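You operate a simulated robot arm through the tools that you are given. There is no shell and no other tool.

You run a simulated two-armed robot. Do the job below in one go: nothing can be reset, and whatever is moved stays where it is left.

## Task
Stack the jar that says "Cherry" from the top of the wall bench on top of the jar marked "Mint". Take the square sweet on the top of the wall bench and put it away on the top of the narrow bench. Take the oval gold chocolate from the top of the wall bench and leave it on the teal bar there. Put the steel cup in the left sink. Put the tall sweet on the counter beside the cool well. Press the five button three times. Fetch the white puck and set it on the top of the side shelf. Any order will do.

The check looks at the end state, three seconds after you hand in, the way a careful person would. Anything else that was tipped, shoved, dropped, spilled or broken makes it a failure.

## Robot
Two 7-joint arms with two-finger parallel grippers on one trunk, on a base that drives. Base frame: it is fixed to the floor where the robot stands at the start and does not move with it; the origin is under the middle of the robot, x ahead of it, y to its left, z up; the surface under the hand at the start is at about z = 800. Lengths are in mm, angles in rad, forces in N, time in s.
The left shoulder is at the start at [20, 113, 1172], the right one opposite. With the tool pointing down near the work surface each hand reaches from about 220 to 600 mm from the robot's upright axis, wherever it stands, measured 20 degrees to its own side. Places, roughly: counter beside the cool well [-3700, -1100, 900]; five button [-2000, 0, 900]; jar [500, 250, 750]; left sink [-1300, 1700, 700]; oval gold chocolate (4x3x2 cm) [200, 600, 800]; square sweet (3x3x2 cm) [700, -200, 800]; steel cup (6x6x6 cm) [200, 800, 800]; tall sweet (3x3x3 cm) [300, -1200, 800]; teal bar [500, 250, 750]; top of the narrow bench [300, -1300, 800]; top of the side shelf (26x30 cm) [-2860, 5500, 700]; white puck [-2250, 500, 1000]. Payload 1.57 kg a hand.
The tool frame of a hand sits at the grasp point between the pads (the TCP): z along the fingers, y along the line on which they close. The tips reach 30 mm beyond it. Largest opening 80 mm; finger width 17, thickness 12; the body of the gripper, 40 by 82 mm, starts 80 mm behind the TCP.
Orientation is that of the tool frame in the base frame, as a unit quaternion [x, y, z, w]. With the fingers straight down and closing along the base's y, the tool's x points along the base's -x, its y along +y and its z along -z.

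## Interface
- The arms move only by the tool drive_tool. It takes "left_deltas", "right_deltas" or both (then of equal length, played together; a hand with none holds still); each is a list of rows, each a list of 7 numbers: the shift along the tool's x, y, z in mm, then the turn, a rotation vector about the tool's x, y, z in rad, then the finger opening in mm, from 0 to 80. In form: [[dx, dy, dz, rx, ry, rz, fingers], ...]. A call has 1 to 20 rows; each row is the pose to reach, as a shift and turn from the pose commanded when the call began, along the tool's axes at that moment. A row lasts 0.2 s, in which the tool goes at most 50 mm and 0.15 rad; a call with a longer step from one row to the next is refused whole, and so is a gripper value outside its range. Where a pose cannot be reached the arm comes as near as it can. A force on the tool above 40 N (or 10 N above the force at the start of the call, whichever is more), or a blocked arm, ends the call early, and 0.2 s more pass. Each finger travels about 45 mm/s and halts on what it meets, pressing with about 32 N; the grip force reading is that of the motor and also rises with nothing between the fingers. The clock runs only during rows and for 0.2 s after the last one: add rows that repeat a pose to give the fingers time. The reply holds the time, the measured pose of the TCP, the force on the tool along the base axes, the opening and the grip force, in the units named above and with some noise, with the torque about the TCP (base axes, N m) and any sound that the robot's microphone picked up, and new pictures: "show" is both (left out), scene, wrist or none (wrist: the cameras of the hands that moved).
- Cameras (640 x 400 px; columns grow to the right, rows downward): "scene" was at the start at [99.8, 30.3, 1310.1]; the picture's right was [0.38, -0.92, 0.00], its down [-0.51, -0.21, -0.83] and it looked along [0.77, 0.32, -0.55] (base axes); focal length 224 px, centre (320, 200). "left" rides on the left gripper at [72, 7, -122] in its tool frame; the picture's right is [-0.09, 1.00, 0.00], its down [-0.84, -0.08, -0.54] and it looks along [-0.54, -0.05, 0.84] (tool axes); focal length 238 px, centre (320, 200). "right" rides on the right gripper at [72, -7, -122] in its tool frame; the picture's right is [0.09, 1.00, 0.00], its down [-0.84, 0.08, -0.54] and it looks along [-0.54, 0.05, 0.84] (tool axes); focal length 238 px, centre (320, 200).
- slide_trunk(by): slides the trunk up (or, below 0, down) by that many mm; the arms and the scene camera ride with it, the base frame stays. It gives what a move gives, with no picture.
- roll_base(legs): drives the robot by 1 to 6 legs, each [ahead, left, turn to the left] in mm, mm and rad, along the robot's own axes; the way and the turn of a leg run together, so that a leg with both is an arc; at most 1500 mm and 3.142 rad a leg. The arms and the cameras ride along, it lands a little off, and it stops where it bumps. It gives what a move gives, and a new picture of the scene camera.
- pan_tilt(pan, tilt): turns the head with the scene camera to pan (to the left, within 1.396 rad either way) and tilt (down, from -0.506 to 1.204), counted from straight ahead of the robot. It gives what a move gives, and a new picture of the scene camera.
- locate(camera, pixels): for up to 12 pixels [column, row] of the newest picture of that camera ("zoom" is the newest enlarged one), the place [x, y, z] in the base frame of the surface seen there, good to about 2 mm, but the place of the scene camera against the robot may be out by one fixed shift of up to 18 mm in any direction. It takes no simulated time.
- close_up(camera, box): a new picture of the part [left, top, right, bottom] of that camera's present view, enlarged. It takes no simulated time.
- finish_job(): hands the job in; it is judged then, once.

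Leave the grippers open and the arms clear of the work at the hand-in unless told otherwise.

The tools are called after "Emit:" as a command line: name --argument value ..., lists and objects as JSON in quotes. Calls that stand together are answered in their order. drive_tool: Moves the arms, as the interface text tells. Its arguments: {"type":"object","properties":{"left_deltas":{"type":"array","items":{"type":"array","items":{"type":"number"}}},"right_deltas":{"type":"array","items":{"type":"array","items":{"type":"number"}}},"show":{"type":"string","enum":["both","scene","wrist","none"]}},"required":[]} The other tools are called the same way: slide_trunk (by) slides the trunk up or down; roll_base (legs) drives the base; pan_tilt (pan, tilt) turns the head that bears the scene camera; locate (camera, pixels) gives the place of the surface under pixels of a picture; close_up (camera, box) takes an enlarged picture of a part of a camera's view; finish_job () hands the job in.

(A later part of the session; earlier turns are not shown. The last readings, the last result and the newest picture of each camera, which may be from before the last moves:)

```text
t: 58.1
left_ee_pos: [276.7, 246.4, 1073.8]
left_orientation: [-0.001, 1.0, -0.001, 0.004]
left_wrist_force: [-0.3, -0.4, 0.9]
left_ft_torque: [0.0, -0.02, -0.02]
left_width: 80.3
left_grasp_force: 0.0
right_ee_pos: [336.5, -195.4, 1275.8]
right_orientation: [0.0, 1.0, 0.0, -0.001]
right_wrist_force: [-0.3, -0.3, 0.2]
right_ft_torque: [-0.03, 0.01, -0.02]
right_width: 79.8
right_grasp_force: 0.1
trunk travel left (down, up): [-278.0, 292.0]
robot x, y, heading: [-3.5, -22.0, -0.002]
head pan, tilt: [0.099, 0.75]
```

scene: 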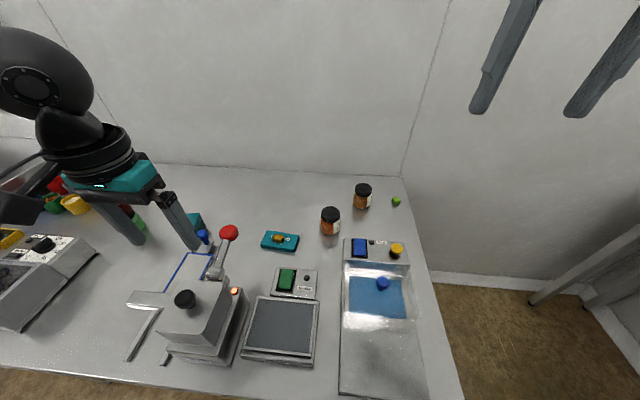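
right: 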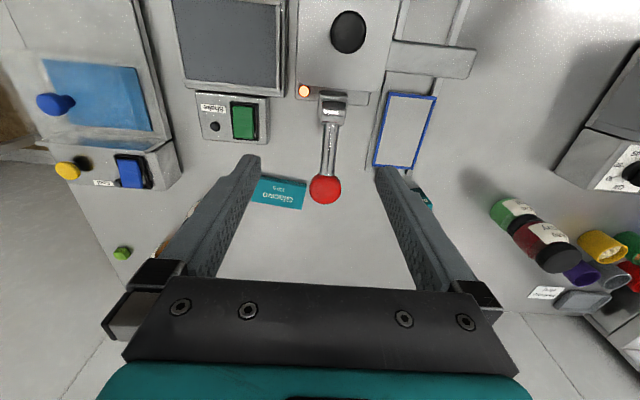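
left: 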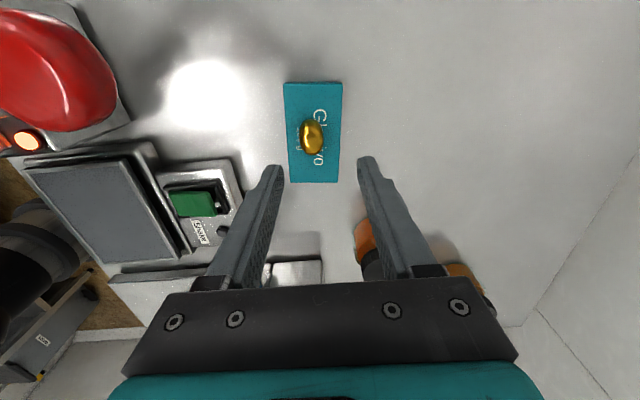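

All is in order on the bench. I'll back off 80 mm, roll 620 mm to the right, and turn left a quarter turn to face the bench's right end.

Emit:
roll_base --legs '[[-80, 0, 0], [0, -620, 0], [0, 0, 1.571]]'

```text
t: 66.2
left_ee_pos: [-355.7, -387.9, 1074.2]
left_orientation: [0.724, -0.689, -0.002, -0.004]
left_wrist_force: [1.2, 0.3, 0.3]
left_ft_torque: [0.0, 0.0, 0.04]
left_width: 80.1
left_grasp_force: 0.0
right_ee_pos: [82.7, -306.7, 1275.0]
right_orientation: [0.725, -0.689, 0.0, 0.0]
right_wrist_force: [-0.1, 0.1, 0.2]
right_ft_torque: [0.02, 0.02, 0.0]
right_width: 80.1
right_grasp_force: 0.0
trunk travel left (down, up): [-278.0, 292.0]
robot x, y, heading: [-75.1, -655.3, 1.619]
head pan, tilt: [0.099, 0.75]
```

scene: 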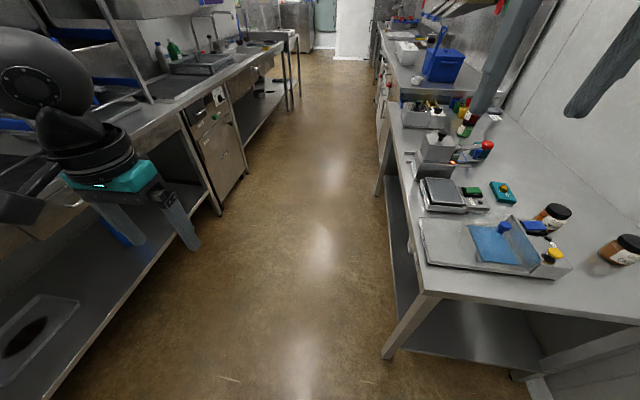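

The heading is 1.619, slightly over. Before going toward the wall I'll check how far the right elbow sticks out.

Emit:
pan_tilt --pan -0.9 --tilt 0.6

Emit:
locate --camera "scene" --pixels '[[150, 100], [250, 100], [350, 100], [400, 200], [450, 250], [300, 50], [100, 250], [550, 200]]'

```text
t: 67.5
left_ee_pos: [-356.6, -387.6, 1073.9]
left_orientation: [0.724, -0.69, -0.001, -0.004]
left_wrist_force: [0.0, 0.5, 0.5]
left_ft_torque: [-0.03, 0.01, 0.0]
left_width: 79.8
left_grasp_force: 0.1
right_ee_pos: [82.4, -306.3, 1276.8]
right_orientation: [0.725, -0.689, 0.0, -0.001]
right_wrist_force: [-0.1, 0.2, 0.0]
right_ft_torque: [-0.01, -0.01, 0.01]
right_width: 80.1
right_grasp_force: 0.1
trunk travel left (down, up): [-278.0, 292.0]
robot x, y, heading: [-76.3, -649.7, 1.618]
head pan, tilt: [-0.901, 0.6]
```

scene: 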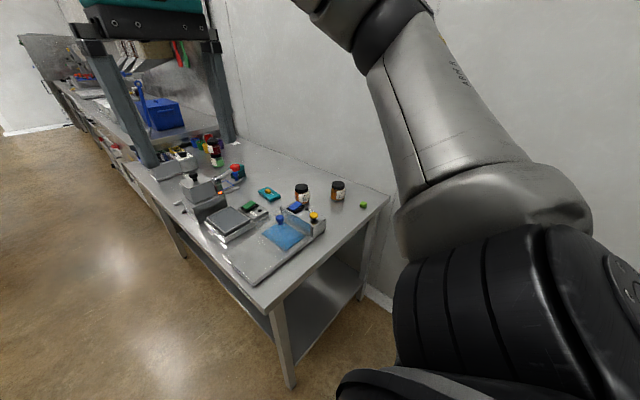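

```text
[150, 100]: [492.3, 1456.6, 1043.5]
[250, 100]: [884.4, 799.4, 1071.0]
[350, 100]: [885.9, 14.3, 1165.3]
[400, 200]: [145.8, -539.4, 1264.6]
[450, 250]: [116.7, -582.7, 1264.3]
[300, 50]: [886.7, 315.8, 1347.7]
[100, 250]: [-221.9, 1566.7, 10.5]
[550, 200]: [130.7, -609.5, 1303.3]
```

Emit:
locate --camera "scene" --pixels '[[400, 35], [380, 60], [440, 90], [430, 20], [620, 270], [500, 180], [340, 20], [480, 120]]'

```text
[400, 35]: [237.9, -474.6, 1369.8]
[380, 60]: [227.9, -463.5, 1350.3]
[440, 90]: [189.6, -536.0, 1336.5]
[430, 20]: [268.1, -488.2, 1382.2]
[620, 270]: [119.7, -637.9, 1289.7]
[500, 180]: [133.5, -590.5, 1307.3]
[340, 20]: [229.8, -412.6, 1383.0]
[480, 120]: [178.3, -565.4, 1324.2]
```

The right elbow reaches about 345 mm to my right, and the wall is at x≈880. I'll stop at x≈430, where the elbow stays about 100 mm off the wall, while correcting the heading.

Emit:
roll_base --legs '[[0, 0, -0.048], [20, -505, 0]]'

```text
t: 70.9
left_ee_pos: [178.4, -352.9, 1074.2]
left_orientation: [-0.707, 0.707, 0.002, 0.003]
left_wrist_force: [0.4, 0.1, 0.7]
left_ft_torque: [0.0, 0.0, 0.02]
left_width: 80.0
left_grasp_force: 0.1
right_ee_pos: [621.7, -294.8, 1275.5]
right_orientation: [0.708, -0.707, 0.0, 0.0]
right_wrist_force: [-0.2, -0.3, 0.2]
right_ft_torque: [-0.01, 0.02, 0.01]
right_width: 79.9
right_grasp_force: 0.0
trunk travel left (down, up): [-278.0, 292.0]
robot x, y, heading: [444.6, -627.8, 1.577]
head pan, tilt: [-0.901, 0.6]
```

scene: 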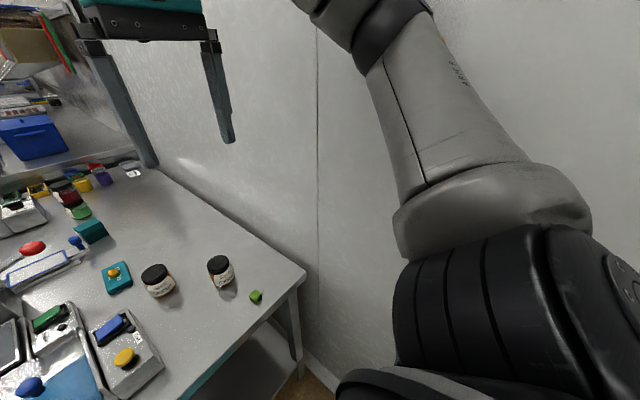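

Robot is at (445,-628) facing the bench end. In this heading tool x is −y and tool y is −x of the base. I'll raise the left hand 150 mm, bring the right hand above the green sweet, then lower the trunk.

Emit:
drive_tool --left_deltas '[[0, 0, -40, 0, 0, 0, 80], [0, 0, -80, 0, 0, 0, 80], [0, 0, -120, 0, 0, 0, 80], [0, 0, -150, 0, 0, 0, 80]]' --right_deltas '[[-15, -12, 30, 0, 0, 0, 80], [-30, -25, 60, 0, 0, 0, 80], [-45, -38, 90, 0, 0, 0, 80], [-60, -50, 110, 0, 0, 0, 80]]' --show "none"

Emit:
slide_trunk --by -150

Emit:
drive_tool --right_deltas '[[0, 0, 0, 0, 0, 0, 80]]' --show "both"

```text
t: 71.9
left_ee_pos: [166.1, -355.8, 1221.2]
left_orientation: [0.707, -0.707, 0.001, -0.006]
left_wrist_force: [-0.5, 1.1, -0.9]
left_ft_torque: [-0.02, 0.01, 0.01]
left_width: 79.8
left_grasp_force: 0.0
right_ee_pos: [659.6, -235.3, 1168.4]
right_orientation: [0.709, -0.705, 0.002, -0.005]
right_wrist_force: [0.4, 0.6, -0.8]
right_ft_torque: [-0.03, -0.03, 0.01]
right_width: 80.1
right_grasp_force: 0.1
trunk travel left (down, up): [-278.0, 292.0]
robot x, y, heading: [444.5, -627.5, 1.578]
head pan, tilt: [-0.901, 0.6]
```

```text
t: 73.7
left_ee_pos: [167.2, -354.6, 1069.1]
left_orientation: [0.707, -0.707, 0.001, -0.007]
left_wrist_force: [-0.4, 0.6, -0.7]
left_ft_torque: [0.01, 0.04, -0.03]
left_width: 80.0
left_grasp_force: 0.0
right_ee_pos: [660.2, -234.5, 1018.5]
right_orientation: [0.708, -0.706, 0.003, -0.003]
right_wrist_force: [0.7, 0.4, -0.7]
right_ft_torque: [0.0, 0.0, 0.02]
right_width: 80.3
right_grasp_force: 0.0
trunk travel left (down, up): [-128.0, 442.0]
robot x, y, heading: [446.1, -630.1, 1.571]
head pan, tilt: [-0.901, 0.6]
```

```text
t: 74.1
left_ee_pos: [166.2, -354.7, 1070.2]
left_orientation: [-0.707, 0.708, 0.0, 0.007]
left_wrist_force: [-0.6, 0.9, -0.1]
left_ft_torque: [-0.01, 0.02, 0.04]
left_width: 79.9
left_grasp_force: 0.0
right_ee_pos: [658.9, -235.1, 1019.2]
right_orientation: [0.708, -0.706, 0.004, -0.002]
right_wrist_force: [-0.2, -0.3, -0.6]
right_ft_torque: [-0.03, -0.01, 0.02]
right_width: 80.1
right_grasp_force: 0.1
trunk travel left (down, up): [-128.0, 442.0]
robot x, y, heading: [445.5, -633.8, 1.573]
head pan, tilt: [-0.901, 0.6]
```

scene: 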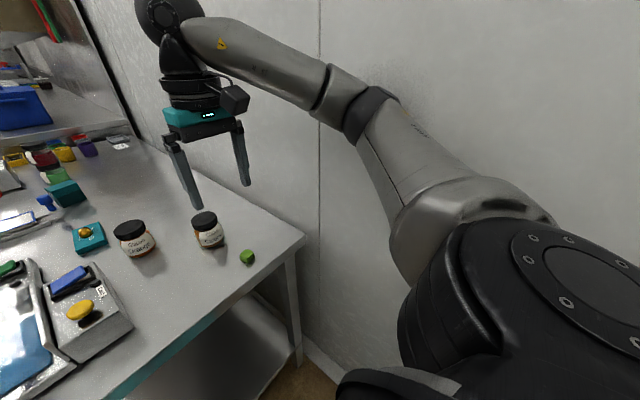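
right: 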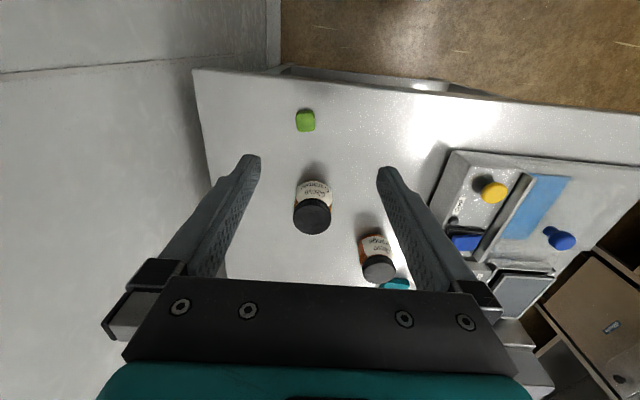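

The green sweet shows at (305,120) in the right picture. I'll zoom and measure it.

Emit:
close_up --camera "right" --box '[273, 100, 337, 140]'

Emit:
locate --camera "right" --pixels '[[305, 120], [298, 120], [313, 120], [305, 113], [305, 127], [312, 210], [300, 75], [230, 75]]'

```text
10.00 times, centred on (305, 120) of right
```

zoom: 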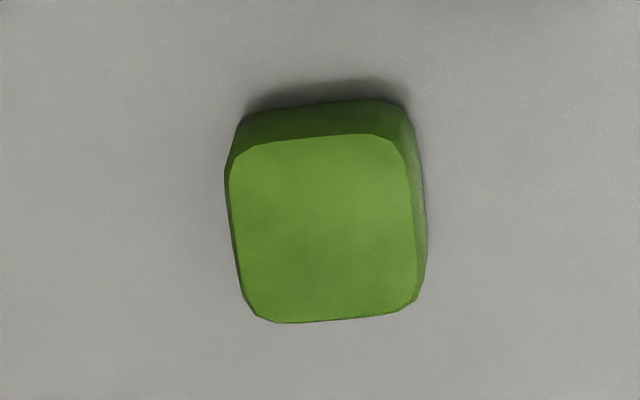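

```text
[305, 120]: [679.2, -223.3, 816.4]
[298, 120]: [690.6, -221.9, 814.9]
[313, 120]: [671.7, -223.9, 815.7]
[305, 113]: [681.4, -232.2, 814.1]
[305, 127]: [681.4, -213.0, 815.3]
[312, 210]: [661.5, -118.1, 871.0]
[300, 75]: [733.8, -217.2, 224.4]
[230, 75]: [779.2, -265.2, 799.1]
```

The sweet's top centre is (679.5,-222,815.5), about 23 mm square. I'll move over it and come down to z≈872.

Emit:
drive_tool --right_deltas '[[-6, -10, 30, 0, 0, 0, 80], [-13, -20, 70, 0, 0, 0, 80], [-13, -20, 110, 0, 0, 0, 70], [-13, -20, 147, 0, 0, 0, 60], [-13, -20, 147, 0, 0, 0, 60], [-13, -20, 147, 0, 0, 0, 60]]' --show "wrist"

```text
t: 75.5
left_ee_pos: [152.4, -357.4, 1067.9]
left_orientation: [-0.707, 0.707, -0.006, 0.013]
left_wrist_force: [-0.7, 0.0, 0.2]
left_ft_torque: [0.02, 0.0, 0.02]
left_width: 79.9
left_grasp_force: 0.0
right_ee_pos: [665.3, -220.5, 880.5]
right_orientation: [0.711, -0.703, 0.003, -0.011]
right_wrist_force: [-0.1, -0.5, 0.9]
right_ft_torque: [0.0, 0.0, -0.01]
right_width: 60.1
right_grasp_force: 0.1
trunk travel left (down, up): [-128.0, 442.0]
robot x, y, heading: [447.7, -631.2, 1.578]
head pan, tilt: [-0.901, 0.6]
```

right: 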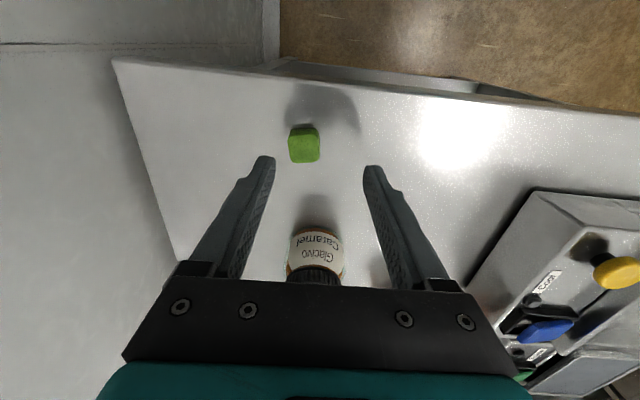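

Both hands shifted and tilted by about 0.013 rad, so the right elbow must be leaning on the wall. I'll raise the right hand back up and then roll 90 mm away from the wall.

Emit:
drive_tool --right_deltas '[[0, 0, -40, 0, 0, 0, 60], [6, 10, -80, 0, 0, 0, 60], [13, 20, -120, 0, 0, 0, 60], [13, 20, -120, 0, 0, 0, 60]]' --show "none"

Emit:
roll_base --legs '[[0, 90, 0]]'

```text
t: 76.5
left_ee_pos: [165.4, -353.7, 1070.5]
left_orientation: [0.708, -0.706, 0.001, -0.007]
left_wrist_force: [-0.7, -0.7, 0.8]
left_ft_torque: [-0.01, 0.01, -0.02]
left_width: 80.0
left_grasp_force: 0.0
right_ee_pos: [656.8, -230.9, 994.1]
right_orientation: [0.709, -0.705, 0.004, -0.002]
right_wrist_force: [0.2, -0.8, -0.9]
right_ft_torque: [0.02, -0.01, -0.01]
right_width: 60.0
right_grasp_force: 0.1
trunk travel left (down, up): [-128.0, 442.0]
robot x, y, heading: [445.9, -629.7, 1.571]
head pan, tilt: [-0.901, 0.6]
```

```text
t: 77.6
left_ee_pos: [86.9, -353.9, 1072.4]
left_orientation: [0.707, -0.707, -0.002, -0.003]
left_wrist_force: [-0.1, 0.2, -0.3]
left_ft_torque: [0.02, -0.02, -0.07]
left_width: 79.9
left_grasp_force: 0.1
right_ee_pos: [580.7, -229.8, 993.3]
right_orientation: [-0.707, 0.707, 0.0, 0.001]
right_wrist_force: [0.1, -0.4, -0.5]
right_ft_torque: [0.0, 0.01, 0.01]
right_width: 60.2
right_grasp_force: 0.1
trunk travel left (down, up): [-128.0, 442.0]
robot x, y, heading: [358.3, -632.2, 1.571]
head pan, tilt: [-0.901, 0.6]
```

scene: 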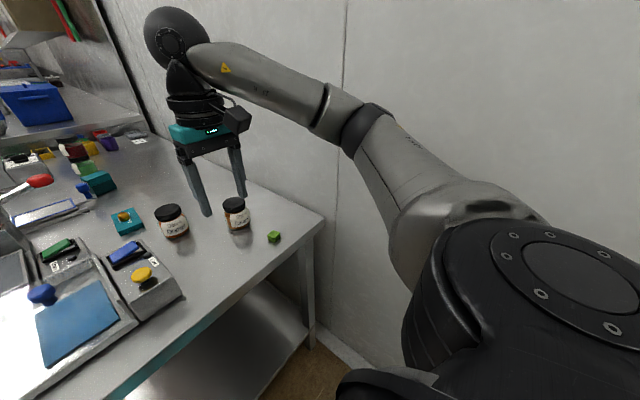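

The tilt is gone. I'll move the right hand +95 mm in x over the sweet, watching the left hand's pose for any sign of leaning.

Emit:
drive_tool --right_deltas '[[-2, -32, 10, 0, 0, 0, 60], [-5, -64, 25, 0, 0, 0, 60], [-8, -96, 40, 0, 0, 0, 60], [-8, -96, 60, 0, 0, 0, 60], [-8, -96, 60, 0, 0, 0, 60]]' --show "both"

```text
t: 78.8
left_ee_pos: [87.6, -354.2, 1072.2]
left_orientation: [0.707, -0.707, -0.001, -0.004]
left_wrist_force: [-0.2, -0.4, -0.9]
left_ft_torque: [-0.02, 0.0, 0.04]
left_width: 80.0
left_grasp_force: 0.0
right_ee_pos: [678.0, -220.8, 933.2]
right_orientation: [-0.707, 0.707, 0.0, 0.0]
right_wrist_force: [-0.4, 0.0, -0.4]
right_ft_torque: [0.02, 0.01, -0.02]
right_width: 59.8
right_grasp_force: 0.1
trunk travel left (down, up): [-128.0, 442.0]
robot x, y, heading: [358.8, -629.0, 1.573]
head pan, tilt: [-0.901, 0.6]
```

scene: 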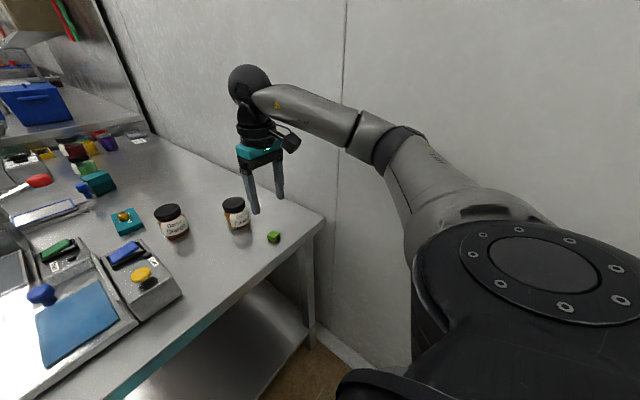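
right: 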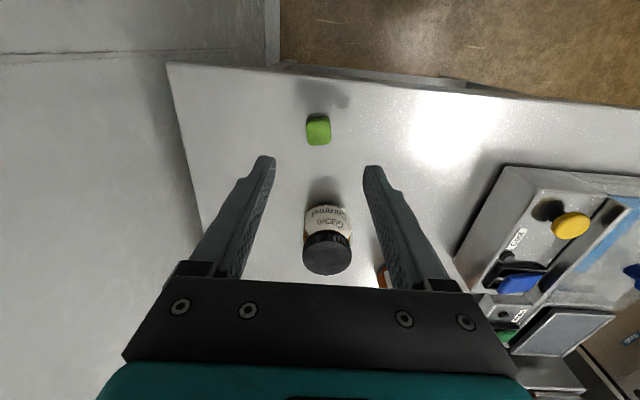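

Emit:
close_up --camera "right" --box '[286, 110, 350, 150]'

Emit:
locate --camera "right" --pixels '[[318, 130], [308, 130], [328, 130], [318, 121], [318, 140], [318, 150]]'

```text
10.00 times, centred on (318, 130) of right
```

zoom: 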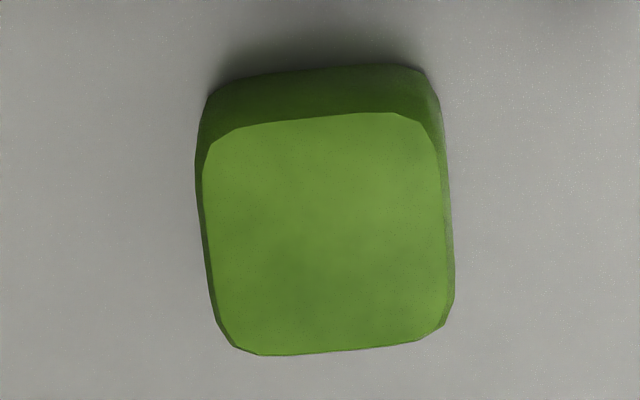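

```text
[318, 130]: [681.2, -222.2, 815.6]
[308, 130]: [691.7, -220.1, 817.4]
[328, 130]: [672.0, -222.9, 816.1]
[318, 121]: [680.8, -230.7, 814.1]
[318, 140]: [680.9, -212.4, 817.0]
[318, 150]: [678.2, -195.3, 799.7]
```

The sweet's centre is (680.7,-219), square to the tool. I'll shift 2.5 mm and come down to z≈832.

Emit:
drive_tool --right_deltas '[[-1, -2.5, 30, 0, 0, 0, 60], [-1, -2.5, 65, 0, 0, 0, 60], [-1, -2.5, 90, 0, 0, 0, 60], [-1, -2.5, 100, 0, 0, 0, 60], [-1, -2.5, 100, 0, 0, 0, 60]]' --show "wrist"

```text
t: 80.0
left_ee_pos: [87.6, -353.3, 1072.6]
left_orientation: [-0.707, 0.707, 0.002, 0.003]
left_wrist_force: [0.9, 0.4, 0.6]
left_ft_torque: [0.02, 0.03, 0.0]
left_width: 80.3
left_grasp_force: 0.1
right_ee_pos: [680.7, -220.7, 833.1]
right_orientation: [0.707, -0.707, -0.001, 0.0]
right_wrist_force: [-0.5, 0.5, -0.5]
right_ft_torque: [0.02, 0.03, -0.04]
right_width: 60.1
right_grasp_force: 0.1
trunk travel left (down, up): [-128.0, 442.0]
robot x, y, heading: [356.6, -630.6, 1.569]
head pan, tilt: [-0.901, 0.6]
```

right: 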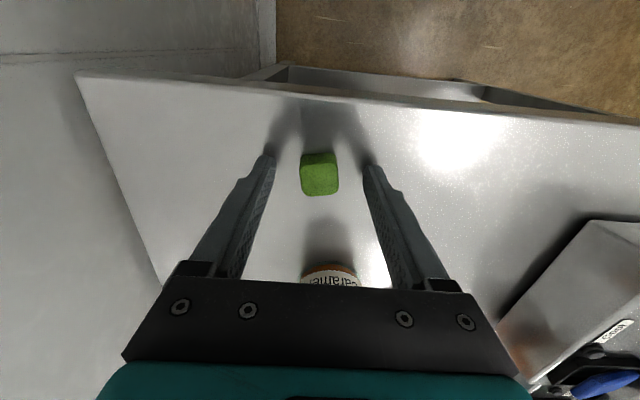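

The sweet lies between the fingers. Closing.

Emit:
drive_tool --right_deltas '[[0, 0, 1, 0, 0, 0, 45], [0, 0, 1, 0, 0, 0, 30], [0, 0, 1, 0, 0, 0, 15], [0, 0, 1, 0, 0, 0, 5], [0, 0, 1, 0, 0, 0, 5], [0, 0, 1, 0, 0, 0, 5]]' --show "wrist"

```text
t: 81.4
left_ee_pos: [88.4, -353.4, 1072.6]
left_orientation: [0.707, -0.707, -0.002, -0.004]
left_wrist_force: [0.6, 0.8, -0.5]
left_ft_torque: [0.0, 0.03, 0.01]
left_width: 80.0
left_grasp_force: 0.1
right_ee_pos: [680.6, -221.4, 832.3]
right_orientation: [-0.707, 0.707, 0.0, 0.001]
right_wrist_force: [-0.3, -0.5, 1.0]
right_ft_torque: [0.02, 0.0, 0.0]
right_width: 24.0
right_grasp_force: 32.3
trunk travel left (down, up): [-128.0, 442.0]
robot x, y, heading: [357.5, -627.6, 1.572]
head pan, tilt: [-0.901, 0.6]
```

right: 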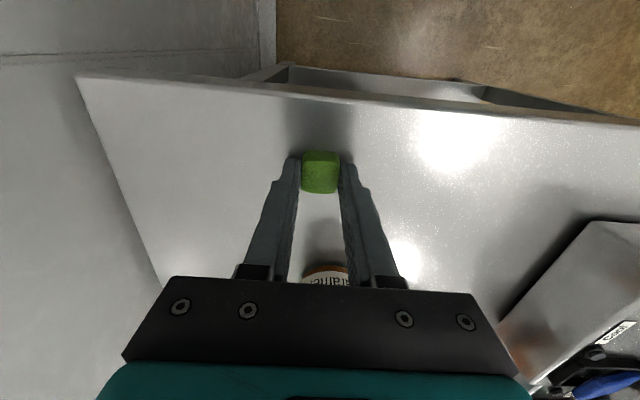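

Held (24 mm, 32 N). I'll lift it 180 mm and draw the hand in toward me.

Emit:
drive_tool --right_deltas '[[0, 0, -30, 0, 0, 0, 5], [0, 0, -75, 0, 0, 0, 5], [0, 0, -120, 0, 0, 0, 5], [10, 20, -160, 0, 0, 0, 5], [30, 50, -180, 0, 0, 0, 5], [50, 85, -200, 0, 0, 0, 5], [70, 120, -210, 0, 0, 0, 5], [70, 150, -210, 0, 0, 0, 5], [70, 150, -210, 0, 0, 0, 5]]' --show "wrist"

Emit:
pan_tilt --pan 0.0 --tilt 0.6

```text
t: 83.4
left_ee_pos: [88.2, -354.4, 1071.9]
left_orientation: [-0.707, 0.708, 0.001, 0.004]
left_wrist_force: [-0.5, -0.3, -0.6]
left_ft_torque: [-0.01, -0.01, 0.01]
left_width: 80.0
left_grasp_force: 0.0
right_ee_pos: [527.3, -291.2, 1044.8]
right_orientation: [-0.707, 0.707, 0.001, 0.0]
right_wrist_force: [-0.2, -0.2, 0.7]
right_ft_torque: [0.01, 0.02, 0.01]
right_width: 24.2
right_grasp_force: 32.7
trunk travel left (down, up): [-128.0, 442.0]
robot x, y, heading: [357.0, -631.9, 1.571]
head pan, tilt: [-0.901, 0.6]
```

right: 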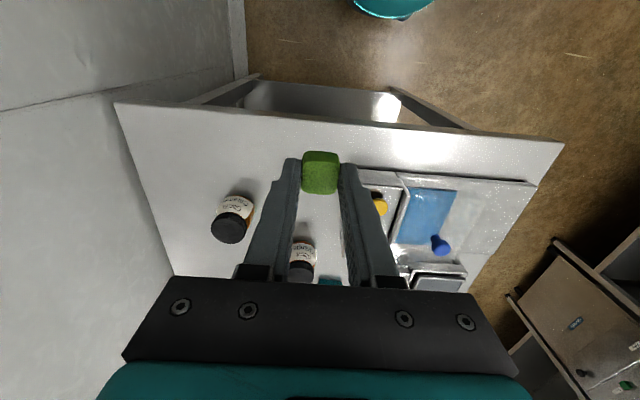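

```text
t: 84.6
left_ee_pos: [89.2, -353.3, 1072.6]
left_orientation: [-0.707, 0.707, 0.001, 0.003]
left_wrist_force: [-0.4, 0.4, 0.3]
left_ft_torque: [-0.01, 0.0, 0.01]
left_width: 80.1
left_grasp_force: 0.1
right_ee_pos: [527.5, -292.0, 1045.2]
right_orientation: [0.707, -0.707, -0.001, 0.0]
right_wrist_force: [-0.9, -0.5, 0.5]
right_ft_torque: [0.01, -0.01, 0.0]
right_width: 24.5
right_grasp_force: 32.2
trunk travel left (down, up): [-128.0, 442.0]
robot x, y, heading: [359.8, -627.0, 1.569]
head pan, tilt: [0.0, 0.6]
```

scene: 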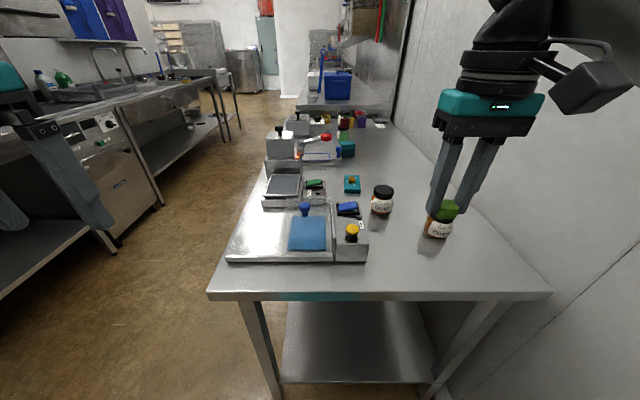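

I'll turn left half a turn (by way of facing the free floor) to face the narrow bench.

Emit:
roll_base --legs '[[0, 0, 1.55], [0, 0, 1.55]]'

```text
t: 92.5
left_ee_pos: [616.1, -919.6, 1073.2]
left_orientation: [0.723, 0.69, -0.002, 0.002]
left_wrist_force: [-0.2, -0.7, 0.4]
left_ft_torque: [-0.04, -0.01, 0.0]
left_width: 80.1
left_grasp_force: 0.1
right_ee_pos: [175.6, -961.6, 1045.2]
right_orientation: [0.724, 0.69, 0.0, 0.0]
right_wrist_force: [1.0, -0.1, -0.5]
right_ft_torque: [-0.01, -0.03, 0.01]
right_width: 24.2
right_grasp_force: 32.1
trunk travel left (down, up): [-128.0, 442.0]
robot x, y, heading: [361.5, -630.6, -1.622]
head pan, tilt: [0.0, 0.6]
```

scene: 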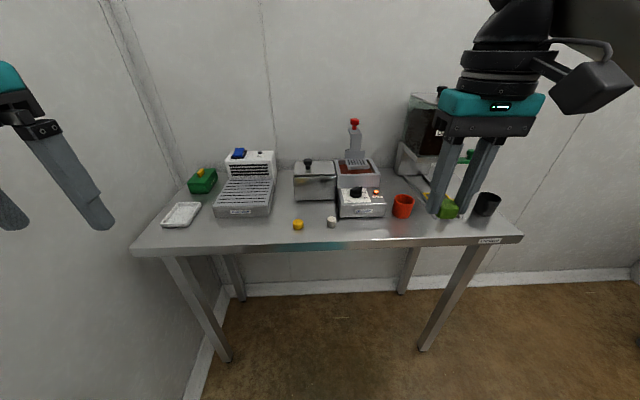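

Now I see the narrow bench. Two small sweets lie near its front: a yellow one at (298,225) and a white one at (331,221). I'll zoom in.

Emit:
close_up --camera "scene" --box '[270, 190, 398, 270]'

Emit:
locate --camera "scene" --pixels '[[298, 225], [331, 221], [332, 217], [298, 220], [402, 207], [487, 204], [140, 243], [515, 236], [320, 240], [260, 225], [400, 230], [180, 214]]'

Emit:
close_up --camera "scene" --box '[380, 130, 540, 250]'

```text
5.00 times, centred on (334, 230) of scene
```

zoom: 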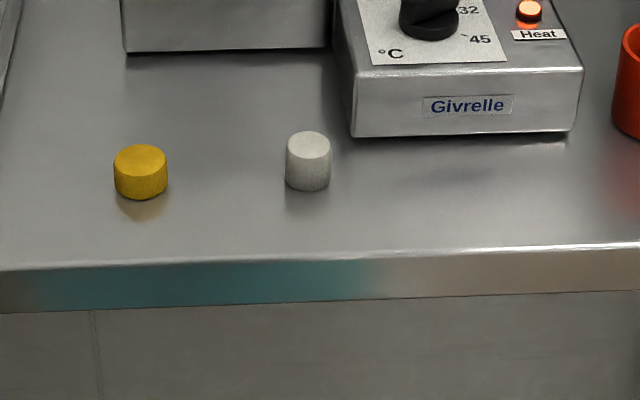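

```text
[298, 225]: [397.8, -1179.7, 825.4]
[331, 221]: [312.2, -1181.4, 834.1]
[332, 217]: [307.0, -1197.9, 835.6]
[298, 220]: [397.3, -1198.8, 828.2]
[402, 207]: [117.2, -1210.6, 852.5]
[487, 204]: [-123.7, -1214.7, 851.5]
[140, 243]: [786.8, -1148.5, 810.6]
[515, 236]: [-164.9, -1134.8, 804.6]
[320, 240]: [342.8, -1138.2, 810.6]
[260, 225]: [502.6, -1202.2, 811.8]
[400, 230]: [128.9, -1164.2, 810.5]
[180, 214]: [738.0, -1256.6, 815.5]
```

```text
3.33 times, centred on (460, 190) of scene
```

zoom: 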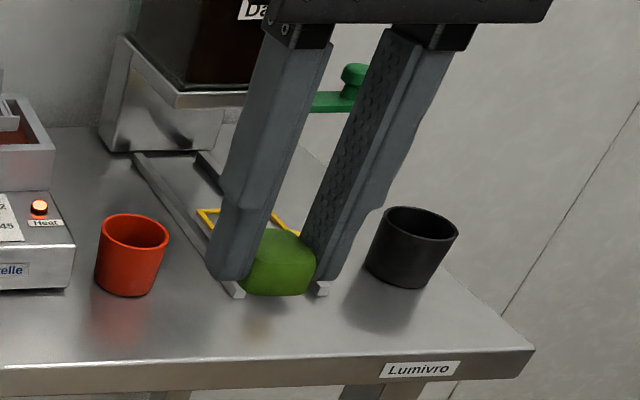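

The white sweet at (331,221) is the taller one (25 mm against 17 mm for the yellow), so it is the tall sweet. There is free bench in front between the Givrelle box and the orange cup, around (215,-1180). I'll straighten up and drive 190 mm closer.

Emit:
roll_base --legs '[[0, 0, 0.05], [190, 40, 0]]'

Emit:
drive_tool --right_deltas '[[0, 0, 0, 0, 0, 0, 5]]' --show "both"

```text
t: 94.5
left_ee_pos: [673.6, -1097.5, 1072.1]
left_orientation: [0.706, 0.709, -0.002, 0.002]
left_wrist_force: [-0.4, -1.4, 0.2]
left_ft_torque: [0.02, -0.01, 0.01]
left_width: 80.2
left_grasp_force: 0.1
right_ee_pos: [234.1, -1162.8, 1044.9]
right_orientation: [0.705, 0.709, 0.001, 0.0]
right_wrist_force: [-0.2, -0.3, 0.0]
right_ft_torque: [0.0, 0.01, -0.02]
right_width: 24.4
right_grasp_force: 31.6
trunk travel left (down, up): [-128.0, 442.0]
robot x, y, heading: [400.7, -823.8, -1.56]
head pan, tilt: [0.0, 0.6]
```

scene: 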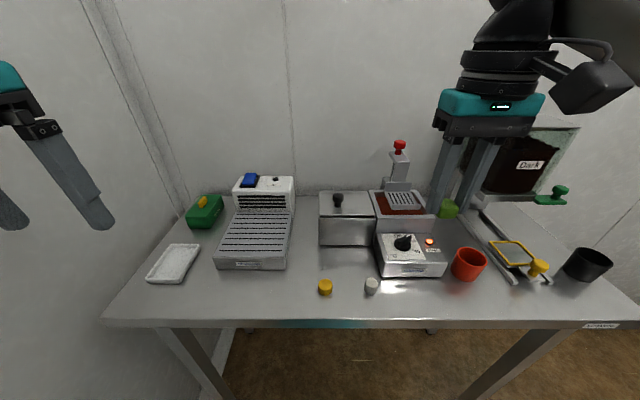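

```text
t: 94.9
left_ee_pos: [673.6, -1097.6, 1072.0]
left_orientation: [0.706, 0.709, -0.003, 0.002]
left_wrist_force: [0.1, 0.3, 0.4]
left_ft_torque: [-0.01, 0.03, -0.02]
left_width: 80.0
left_grasp_force: 0.1
right_ee_pos: [233.5, -1162.5, 1045.3]
right_orientation: [0.705, 0.709, 0.0, 0.0]
right_wrist_force: [0.3, -0.3, 0.4]
right_ft_torque: [0.03, 0.02, 0.05]
right_width: 24.2
right_grasp_force: 32.0
trunk travel left (down, up): [-128.0, 442.0]
robot x, y, heading: [399.5, -821.5, -1.567]
head pan, tilt: [0.0, 0.6]
```

scene: 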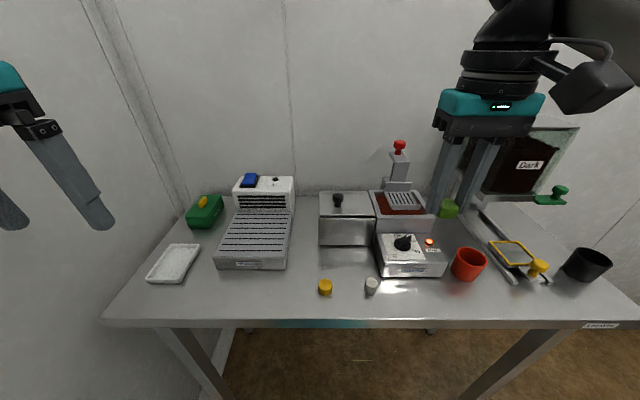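
right: 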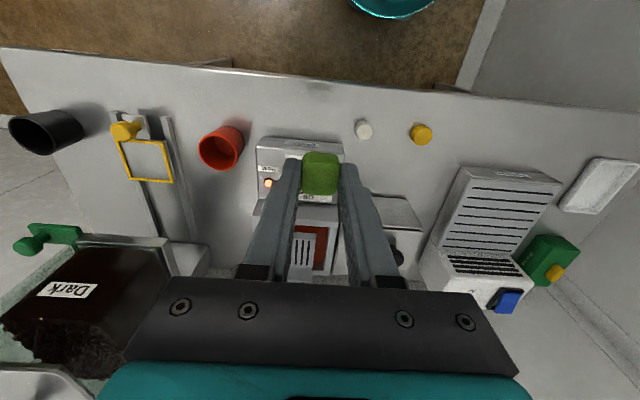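

Emit:
locate --camera "right" --pixels '[[300, 137], [300, 115], [275, 110], [363, 129], [421, 134], [300, 80], [455, 135], [470, 165], [220, 150], [258, 145], [370, 175]]'

Emit:
close_up --camera "right" --box '[220, 60, 476, 220]'

```text
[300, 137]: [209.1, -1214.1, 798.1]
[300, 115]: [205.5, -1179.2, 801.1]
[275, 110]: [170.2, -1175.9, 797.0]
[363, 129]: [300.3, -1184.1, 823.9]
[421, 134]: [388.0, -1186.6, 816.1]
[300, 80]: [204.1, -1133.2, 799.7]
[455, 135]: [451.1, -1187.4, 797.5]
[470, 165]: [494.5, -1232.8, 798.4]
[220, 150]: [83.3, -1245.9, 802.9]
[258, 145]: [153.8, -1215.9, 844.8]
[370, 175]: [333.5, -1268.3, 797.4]
```

```text
2.50 times, centred on (348, 140) of right
```

zoom: 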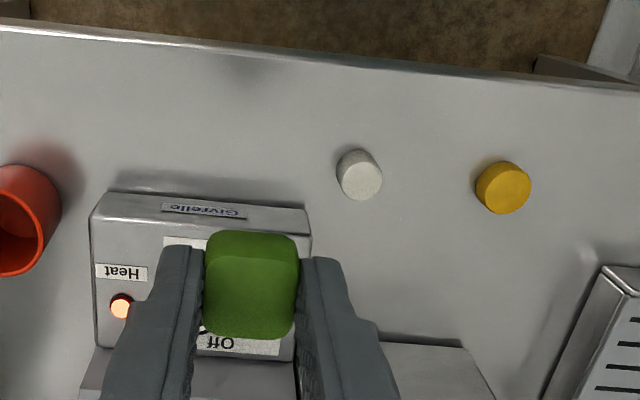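

There's a free band on the bench from y≈-1127 (edge) to -1214 (box). I'll put the green sweet at (205,-1170). First down to z≈870.

Emit:
drive_tool --right_deltas '[[-4, -14, 35, 0, 0, 0, 5], [-8, -28.5, 75, 0, 0, 0, 5], [-8, -28.5, 120, 0, 0, 0, 5], [-8, -28.5, 160, 0, 0, 0, 5], [-8, -28.5, 175, 0, 0, 0, 5], [-8, -28.5, 175, 0, 0, 0, 5]]' --show "wrist"

```text
t: 96.3
left_ee_pos: [673.2, -1097.3, 1073.2]
left_orientation: [0.706, 0.708, -0.003, 0.003]
left_wrist_force: [0.7, 0.0, -0.5]
left_ft_torque: [0.0, -0.01, -0.01]
left_width: 80.2
left_grasp_force: 0.0
right_ee_pos: [205.1, -1171.2, 872.5]
right_orientation: [0.705, 0.709, 0.0, 0.0]
right_wrist_force: [0.6, -0.2, 0.4]
right_ft_torque: [0.02, -0.01, 0.05]
right_width: 24.2
right_grasp_force: 32.1
trunk travel left (down, up): [-128.0, 442.0]
robot x, y, heading: [403.2, -820.5, -1.563]
head pan, tilt: [0.0, 0.6]
```

right: 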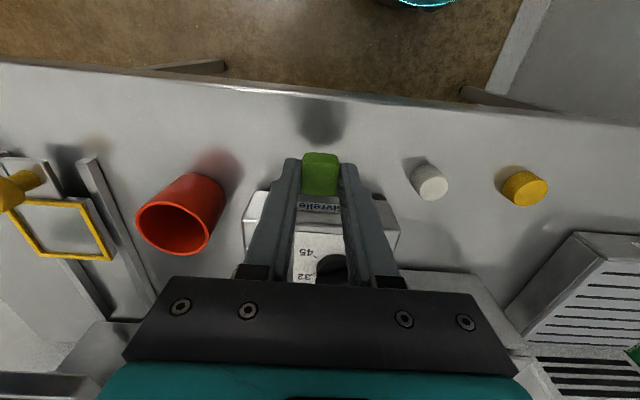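

Emit:
drive_tool --right_deltas '[[0, 0, 20, 0, 0, 0, 5], [0, 0, 34, 0, 0, 0, 5], [0, 0, 38.5, 0, 0, 0, 5], [0, 0, 38.5, 0, 0, 0, 5]]' --show "none"

```text
t: 97.3
left_ee_pos: [673.1, -1098.3, 1073.5]
left_orientation: [0.705, 0.709, -0.003, 0.002]
left_wrist_force: [0.0, -0.8, 0.9]
left_ft_torque: [0.0, 0.01, 0.0]
left_width: 79.8
left_grasp_force: 0.0
right_ee_pos: [203.7, -1172.2, 833.5]
right_orientation: [0.705, 0.709, -0.001, 0.0]
right_wrist_force: [-0.4, 0.8, -0.1]
right_ft_torque: [0.01, 0.0, -0.03]
right_width: 24.0
right_grasp_force: 32.2
trunk travel left (down, up): [-128.0, 442.0]
robot x, y, heading: [404.7, -818.7, -1.566]
head pan, tilt: [0.0, 0.6]
```

No contact yet at z=833.5. I'll lower another 2 mm.

Emit:
drive_tool --right_deltas '[[0, 0, 1, 0, 0, 0, 5], [0, 0, 2, 0, 0, 0, 5], [0, 0, 2, 0, 0, 0, 5]]' --show "none"

```text
t: 98.1
left_ee_pos: [673.1, -1097.4, 1072.2]
left_orientation: [0.705, 0.709, -0.004, 0.003]
left_wrist_force: [-0.1, -0.3, 0.5]
left_ft_torque: [0.02, 0.0, 0.01]
left_width: 80.3
left_grasp_force: 0.1
right_ee_pos: [203.3, -1171.6, 833.3]
right_orientation: [0.705, 0.71, -0.001, 0.001]
right_wrist_force: [-0.5, 0.3, 12.1]
right_ft_torque: [0.02, 0.02, 0.0]
right_width: 24.2
right_grasp_force: 31.6
trunk travel left (down, up): [-128.0, 442.0]
robot x, y, heading: [400.6, -822.0, -1.567]
head pan, tilt: [0.0, 0.6]
```

Contact (12 N up). I'll open the fingers gradually to 50 mm and lift straight up.

Emit:
drive_tool --right_deltas '[[0, 0, -0.8, 0, 0, 0, 26], [0, 0, -0.8, 0, 0, 0, 32], [0, 0, -0.8, 0, 0, 0, 45], [0, 0, -0.8, 0, 0, 0, 55], [0, 0, -0.8, 0, 0, 0, 55], [0, 0, -40, 0, 0, 0, 55], [0, 0, -85, 0, 0, 0, 60], [0, 0, -110, 0, 0, 0, 60], [0, 0, -110, 0, 0, 0, 60]]' --show "both"

```text
t: 100.1
left_ee_pos: [673.1, -1098.1, 1072.2]
left_orientation: [0.706, 0.709, -0.003, 0.001]
left_wrist_force: [-0.5, 0.4, -0.7]
left_ft_torque: [-0.03, 0.01, 0.0]
left_width: 79.9
left_grasp_force: 0.1
right_ee_pos: [205.0, -1168.4, 941.0]
right_orientation: [0.705, 0.709, 0.0, 0.0]
right_wrist_force: [0.5, -0.2, 0.7]
right_ft_torque: [0.0, 0.01, 0.05]
right_width: 59.9
right_grasp_force: 0.1
trunk travel left (down, up): [-128.0, 442.0]
robot x, y, heading: [402.7, -822.9, -1.562]
head pan, tilt: [0.0, 0.6]
```

scene: 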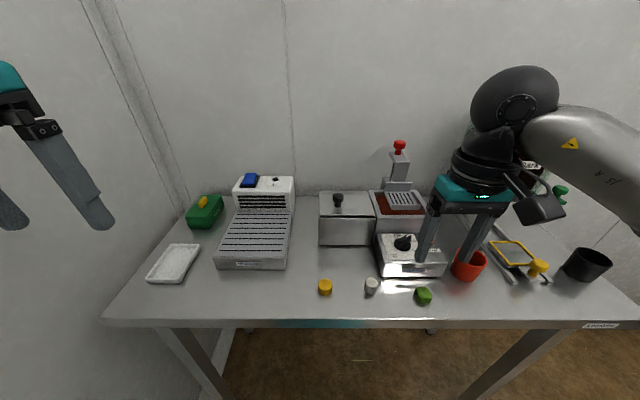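
right: 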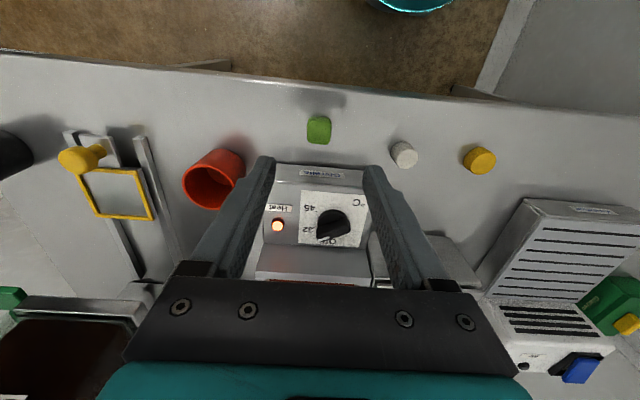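

The green sweet rests flat on the narrow bench. Now over to the white tall sweet at about (301,-1184).

Emit:
drive_tool --right_deltas '[[-5, 32, 0, 0, 0, 0, 60], [-10, 64, 0, 0, 0, 0, 60], [-15, 97, 0, 0, 0, 0, 60], [-15, 97, 0, 0, 0, 0, 60], [-15, 97, 0, 0, 0, 0, 60]]' --show "wrist"

Emit:
close_up --camera "right" --box '[286, 105, 350, 145]'

Emit:
locate --camera "right" --pixels '[[318, 130], [310, 130], [325, 130], [318, 122], [318, 138], [390, 140]]'

```text
t: 101.3
left_ee_pos: [673.7, -1098.4, 1072.3]
left_orientation: [0.705, 0.709, -0.004, 0.004]
left_wrist_force: [-0.2, -0.1, 0.7]
left_ft_torque: [0.01, 0.02, -0.03]
left_width: 79.9
left_grasp_force: 0.1
right_ee_pos: [300.2, -1184.2, 940.2]
right_orientation: [0.706, 0.709, 0.0, 0.0]
right_wrist_force: [-0.9, 0.5, 0.3]
right_ft_torque: [0.02, -0.04, 0.0]
right_width: 59.8
right_grasp_force: 0.0
trunk travel left (down, up): [-128.0, 442.0]
robot x, y, heading: [396.2, -824.9, -1.564]
head pan, tilt: [0.0, 0.6]
```

right: 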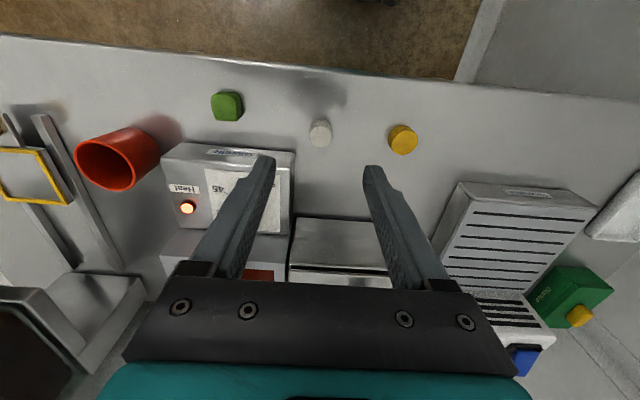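

```text
10.00 times, centred on (318, 125) of right
```

zoom: 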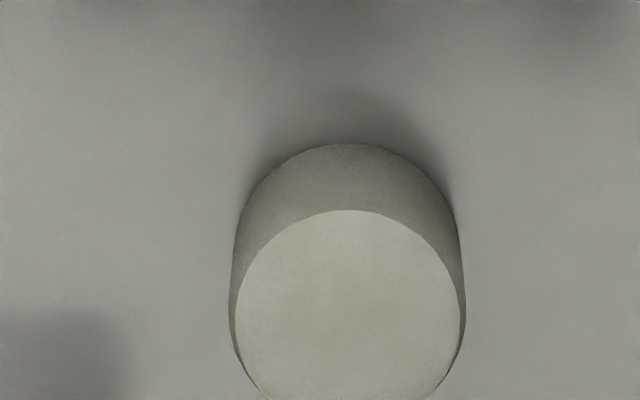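

```text
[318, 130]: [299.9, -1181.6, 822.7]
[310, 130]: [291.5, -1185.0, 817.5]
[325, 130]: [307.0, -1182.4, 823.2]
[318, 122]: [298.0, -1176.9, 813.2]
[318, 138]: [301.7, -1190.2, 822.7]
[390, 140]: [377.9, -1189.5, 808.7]
```

The white sweet's centre is (303.5,-1189), top z≈823, 23 mm across. I'll shift and descend to z≈837; the fingers at 60 mm opening clear the yellow sweet and the box.

Emit:
drive_tool --right_deltas '[[-4.8, 3.3, 30, 0, 0, 0, 60], [-4.8, 3.3, 65, 0, 0, 0, 60], [-4.8, 3.3, 90, 0, 0, 0, 60], [-4.8, 3.3, 103, 0, 0, 0, 60], [-4.8, 3.3, 103, 0, 0, 0, 60]]' --show "wrist"

```text
t: 102.5
left_ee_pos: [673.7, -1098.2, 1072.5]
left_orientation: [0.705, 0.709, -0.003, 0.002]
left_wrist_force: [-0.4, -0.2, 0.2]
left_ft_torque: [0.06, 0.0, 0.0]
left_width: 79.7
left_grasp_force: 0.1
right_ee_pos: [305.2, -1190.7, 835.5]
right_orientation: [0.705, 0.709, 0.0, 0.0]
right_wrist_force: [0.3, 0.4, 0.1]
right_ft_torque: [-0.02, 0.01, 0.0]
right_width: 60.4
right_grasp_force: 0.1
trunk travel left (down, up): [-128.0, 442.0]
robot x, y, heading: [406.1, -820.9, -1.564]
head pan, tilt: [0.0, 0.6]
```

right: 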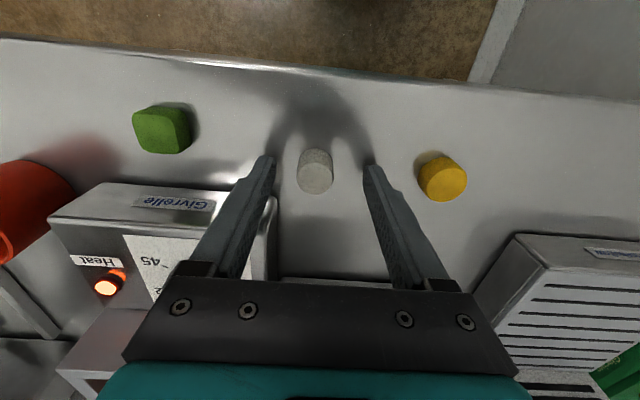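

The sweet stands between the fingers. Closing.

Emit:
drive_tool --right_deltas '[[0, -1.5, 0, 0, 0, 0, 45], [0, -1.5, 0, 0, 0, 0, 32], [0, -1.5, 0, 0, 0, 0, 20], [0, -1.5, 0, 0, 0, 0, 5], [0, -1.5, 0, 0, 0, 0, 5], [0, -1.5, 0, 0, 0, 0, 5]]' --show "wrist"

```text
t: 103.9
left_ee_pos: [673.2, -1098.3, 1072.5]
left_orientation: [0.705, 0.709, -0.004, 0.003]
left_wrist_force: [-0.1, -0.6, 0.0]
left_ft_torque: [0.04, -0.01, 0.02]
left_width: 80.1
left_grasp_force: 0.0
right_ee_pos: [304.1, -1190.3, 836.9]
right_orientation: [0.705, 0.709, 0.0, 0.0]
right_wrist_force: [0.1, -0.4, 0.5]
right_ft_torque: [0.02, -0.01, -0.01]
right_width: 20.8
right_grasp_force: 31.8
trunk travel left (down, up): [-128.0, 442.0]
robot x, y, heading: [396.9, -820.6, -1.563]
head pan, tilt: [0.0, 0.6]
```

right: 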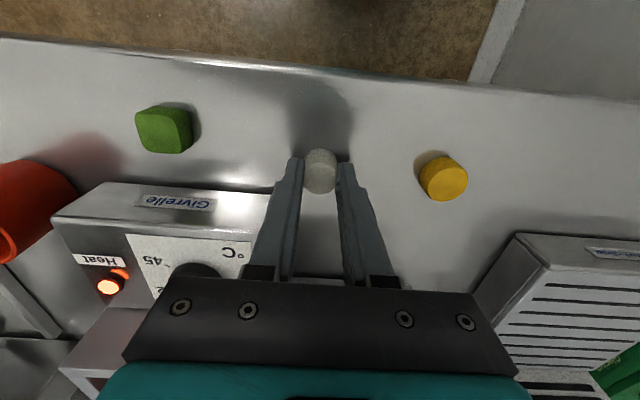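

Held (20.8 mm). I'll lift 210 mm and draw the hand back toward me.

Emit:
drive_tool --right_deltas '[[0, 0, -30, 0, 0, 0, 5], [0, 0, -75, 0, 0, 0, 5], [0, 0, -120, 0, 0, 0, 5], [10, -15, -160, 0, 0, 0, 5], [30, -35, -200, 0, 0, 0, 5], [55, -60, -220, 0, 0, 0, 5], [75, -80, -220, 0, 0, 0, 5], [75, -80, -220, 0, 0, 0, 5]]' --show "both"

```text
t: 105.7
left_ee_pos: [673.3, -1098.1, 1071.8]
left_orientation: [0.706, 0.709, -0.003, 0.001]
left_wrist_force: [-1.2, -0.6, 0.3]
left_ft_torque: [-0.01, -0.01, -0.01]
left_width: 79.9
left_grasp_force: 0.1
right_ee_pos: [224.9, -1115.5, 1059.6]
right_orientation: [0.705, 0.709, 0.0, 0.0]
right_wrist_force: [0.6, 0.2, -0.4]
right_ft_torque: [-0.01, 0.03, -0.04]
right_width: 20.6
right_grasp_force: 32.0
trunk travel left (down, up): [-128.0, 442.0]
robot x, y, heading: [397.9, -819.2, -1.566]
head pan, tilt: [0.0, 0.6]
```

scene: 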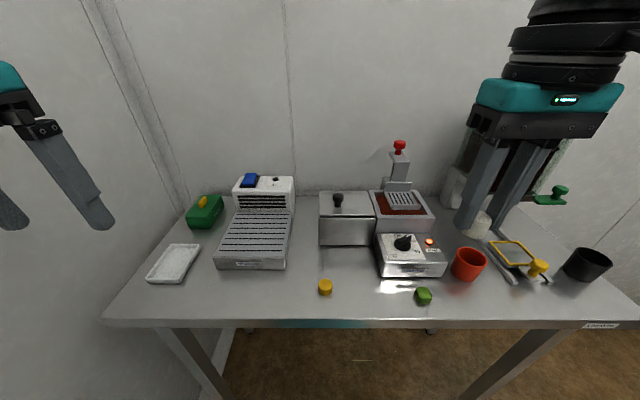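
right: 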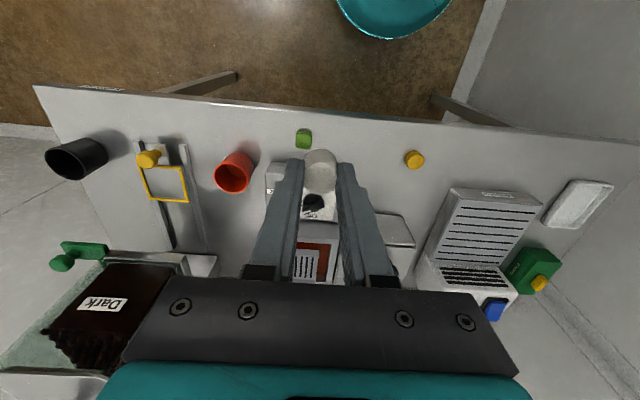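

The bench is in good order. I'll back off 120 mm and look to my right (along −x) before driving.

Emit:
roll_base --legs '[[-120, 0, 0]]'

Emit:
pan_tilt --pan -1.39 --tilt 0.45

```text
t: 106.9
left_ee_pos: [673.5, -977.0, 1071.4]
left_orientation: [0.706, 0.708, -0.004, 0.002]
left_wrist_force: [-0.2, 0.8, 0.7]
left_ft_torque: [-0.03, 0.0, 0.02]
left_width: 80.2
left_grasp_force: 0.0
right_ee_pos: [224.6, -995.9, 1060.4]
right_orientation: [0.705, 0.709, 0.0, 0.0]
right_wrist_force: [-0.6, 0.9, 0.2]
right_ft_torque: [-0.01, 0.02, -0.02]
right_width: 20.3
right_grasp_force: 31.8
trunk travel left (down, up): [-128.0, 442.0]
robot x, y, heading: [397.1, -703.0, -1.561]
head pan, tilt: [0.0, 0.6]
```

scene: 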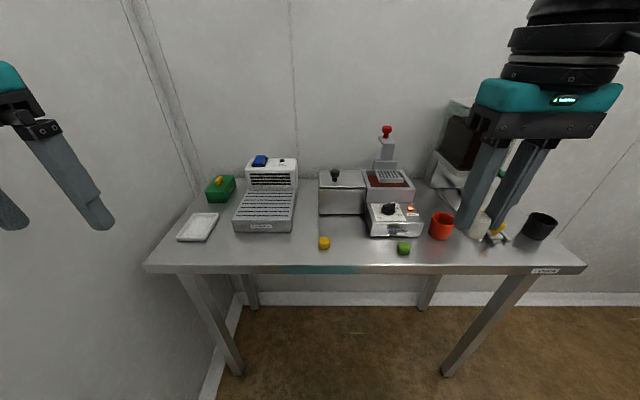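

```text
t: 108.5
left_ee_pos: [672.2, -978.7, 1071.9]
left_orientation: [0.706, 0.709, -0.003, 0.002]
left_wrist_force: [0.4, 0.3, 0.0]
left_ft_torque: [0.0, -0.01, 0.01]
left_width: 80.0
left_grasp_force: 0.0
right_ee_pos: [224.1, -996.2, 1059.4]
right_orientation: [0.705, 0.709, 0.0, 0.001]
right_wrist_force: [0.2, -0.1, 0.2]
right_ft_torque: [-0.03, 0.0, 0.01]
right_width: 20.3
right_grasp_force: 32.3
trunk travel left (down, up): [-128.0, 442.0]
robot x, y, heading: [397.9, -702.9, -1.566]
head pan, tilt: [-1.389, 0.45]
```

scene: 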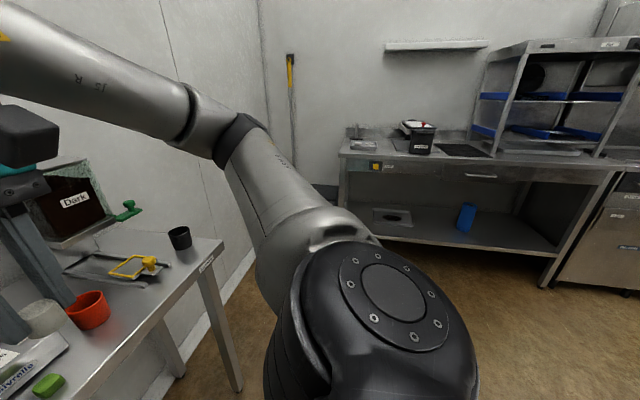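

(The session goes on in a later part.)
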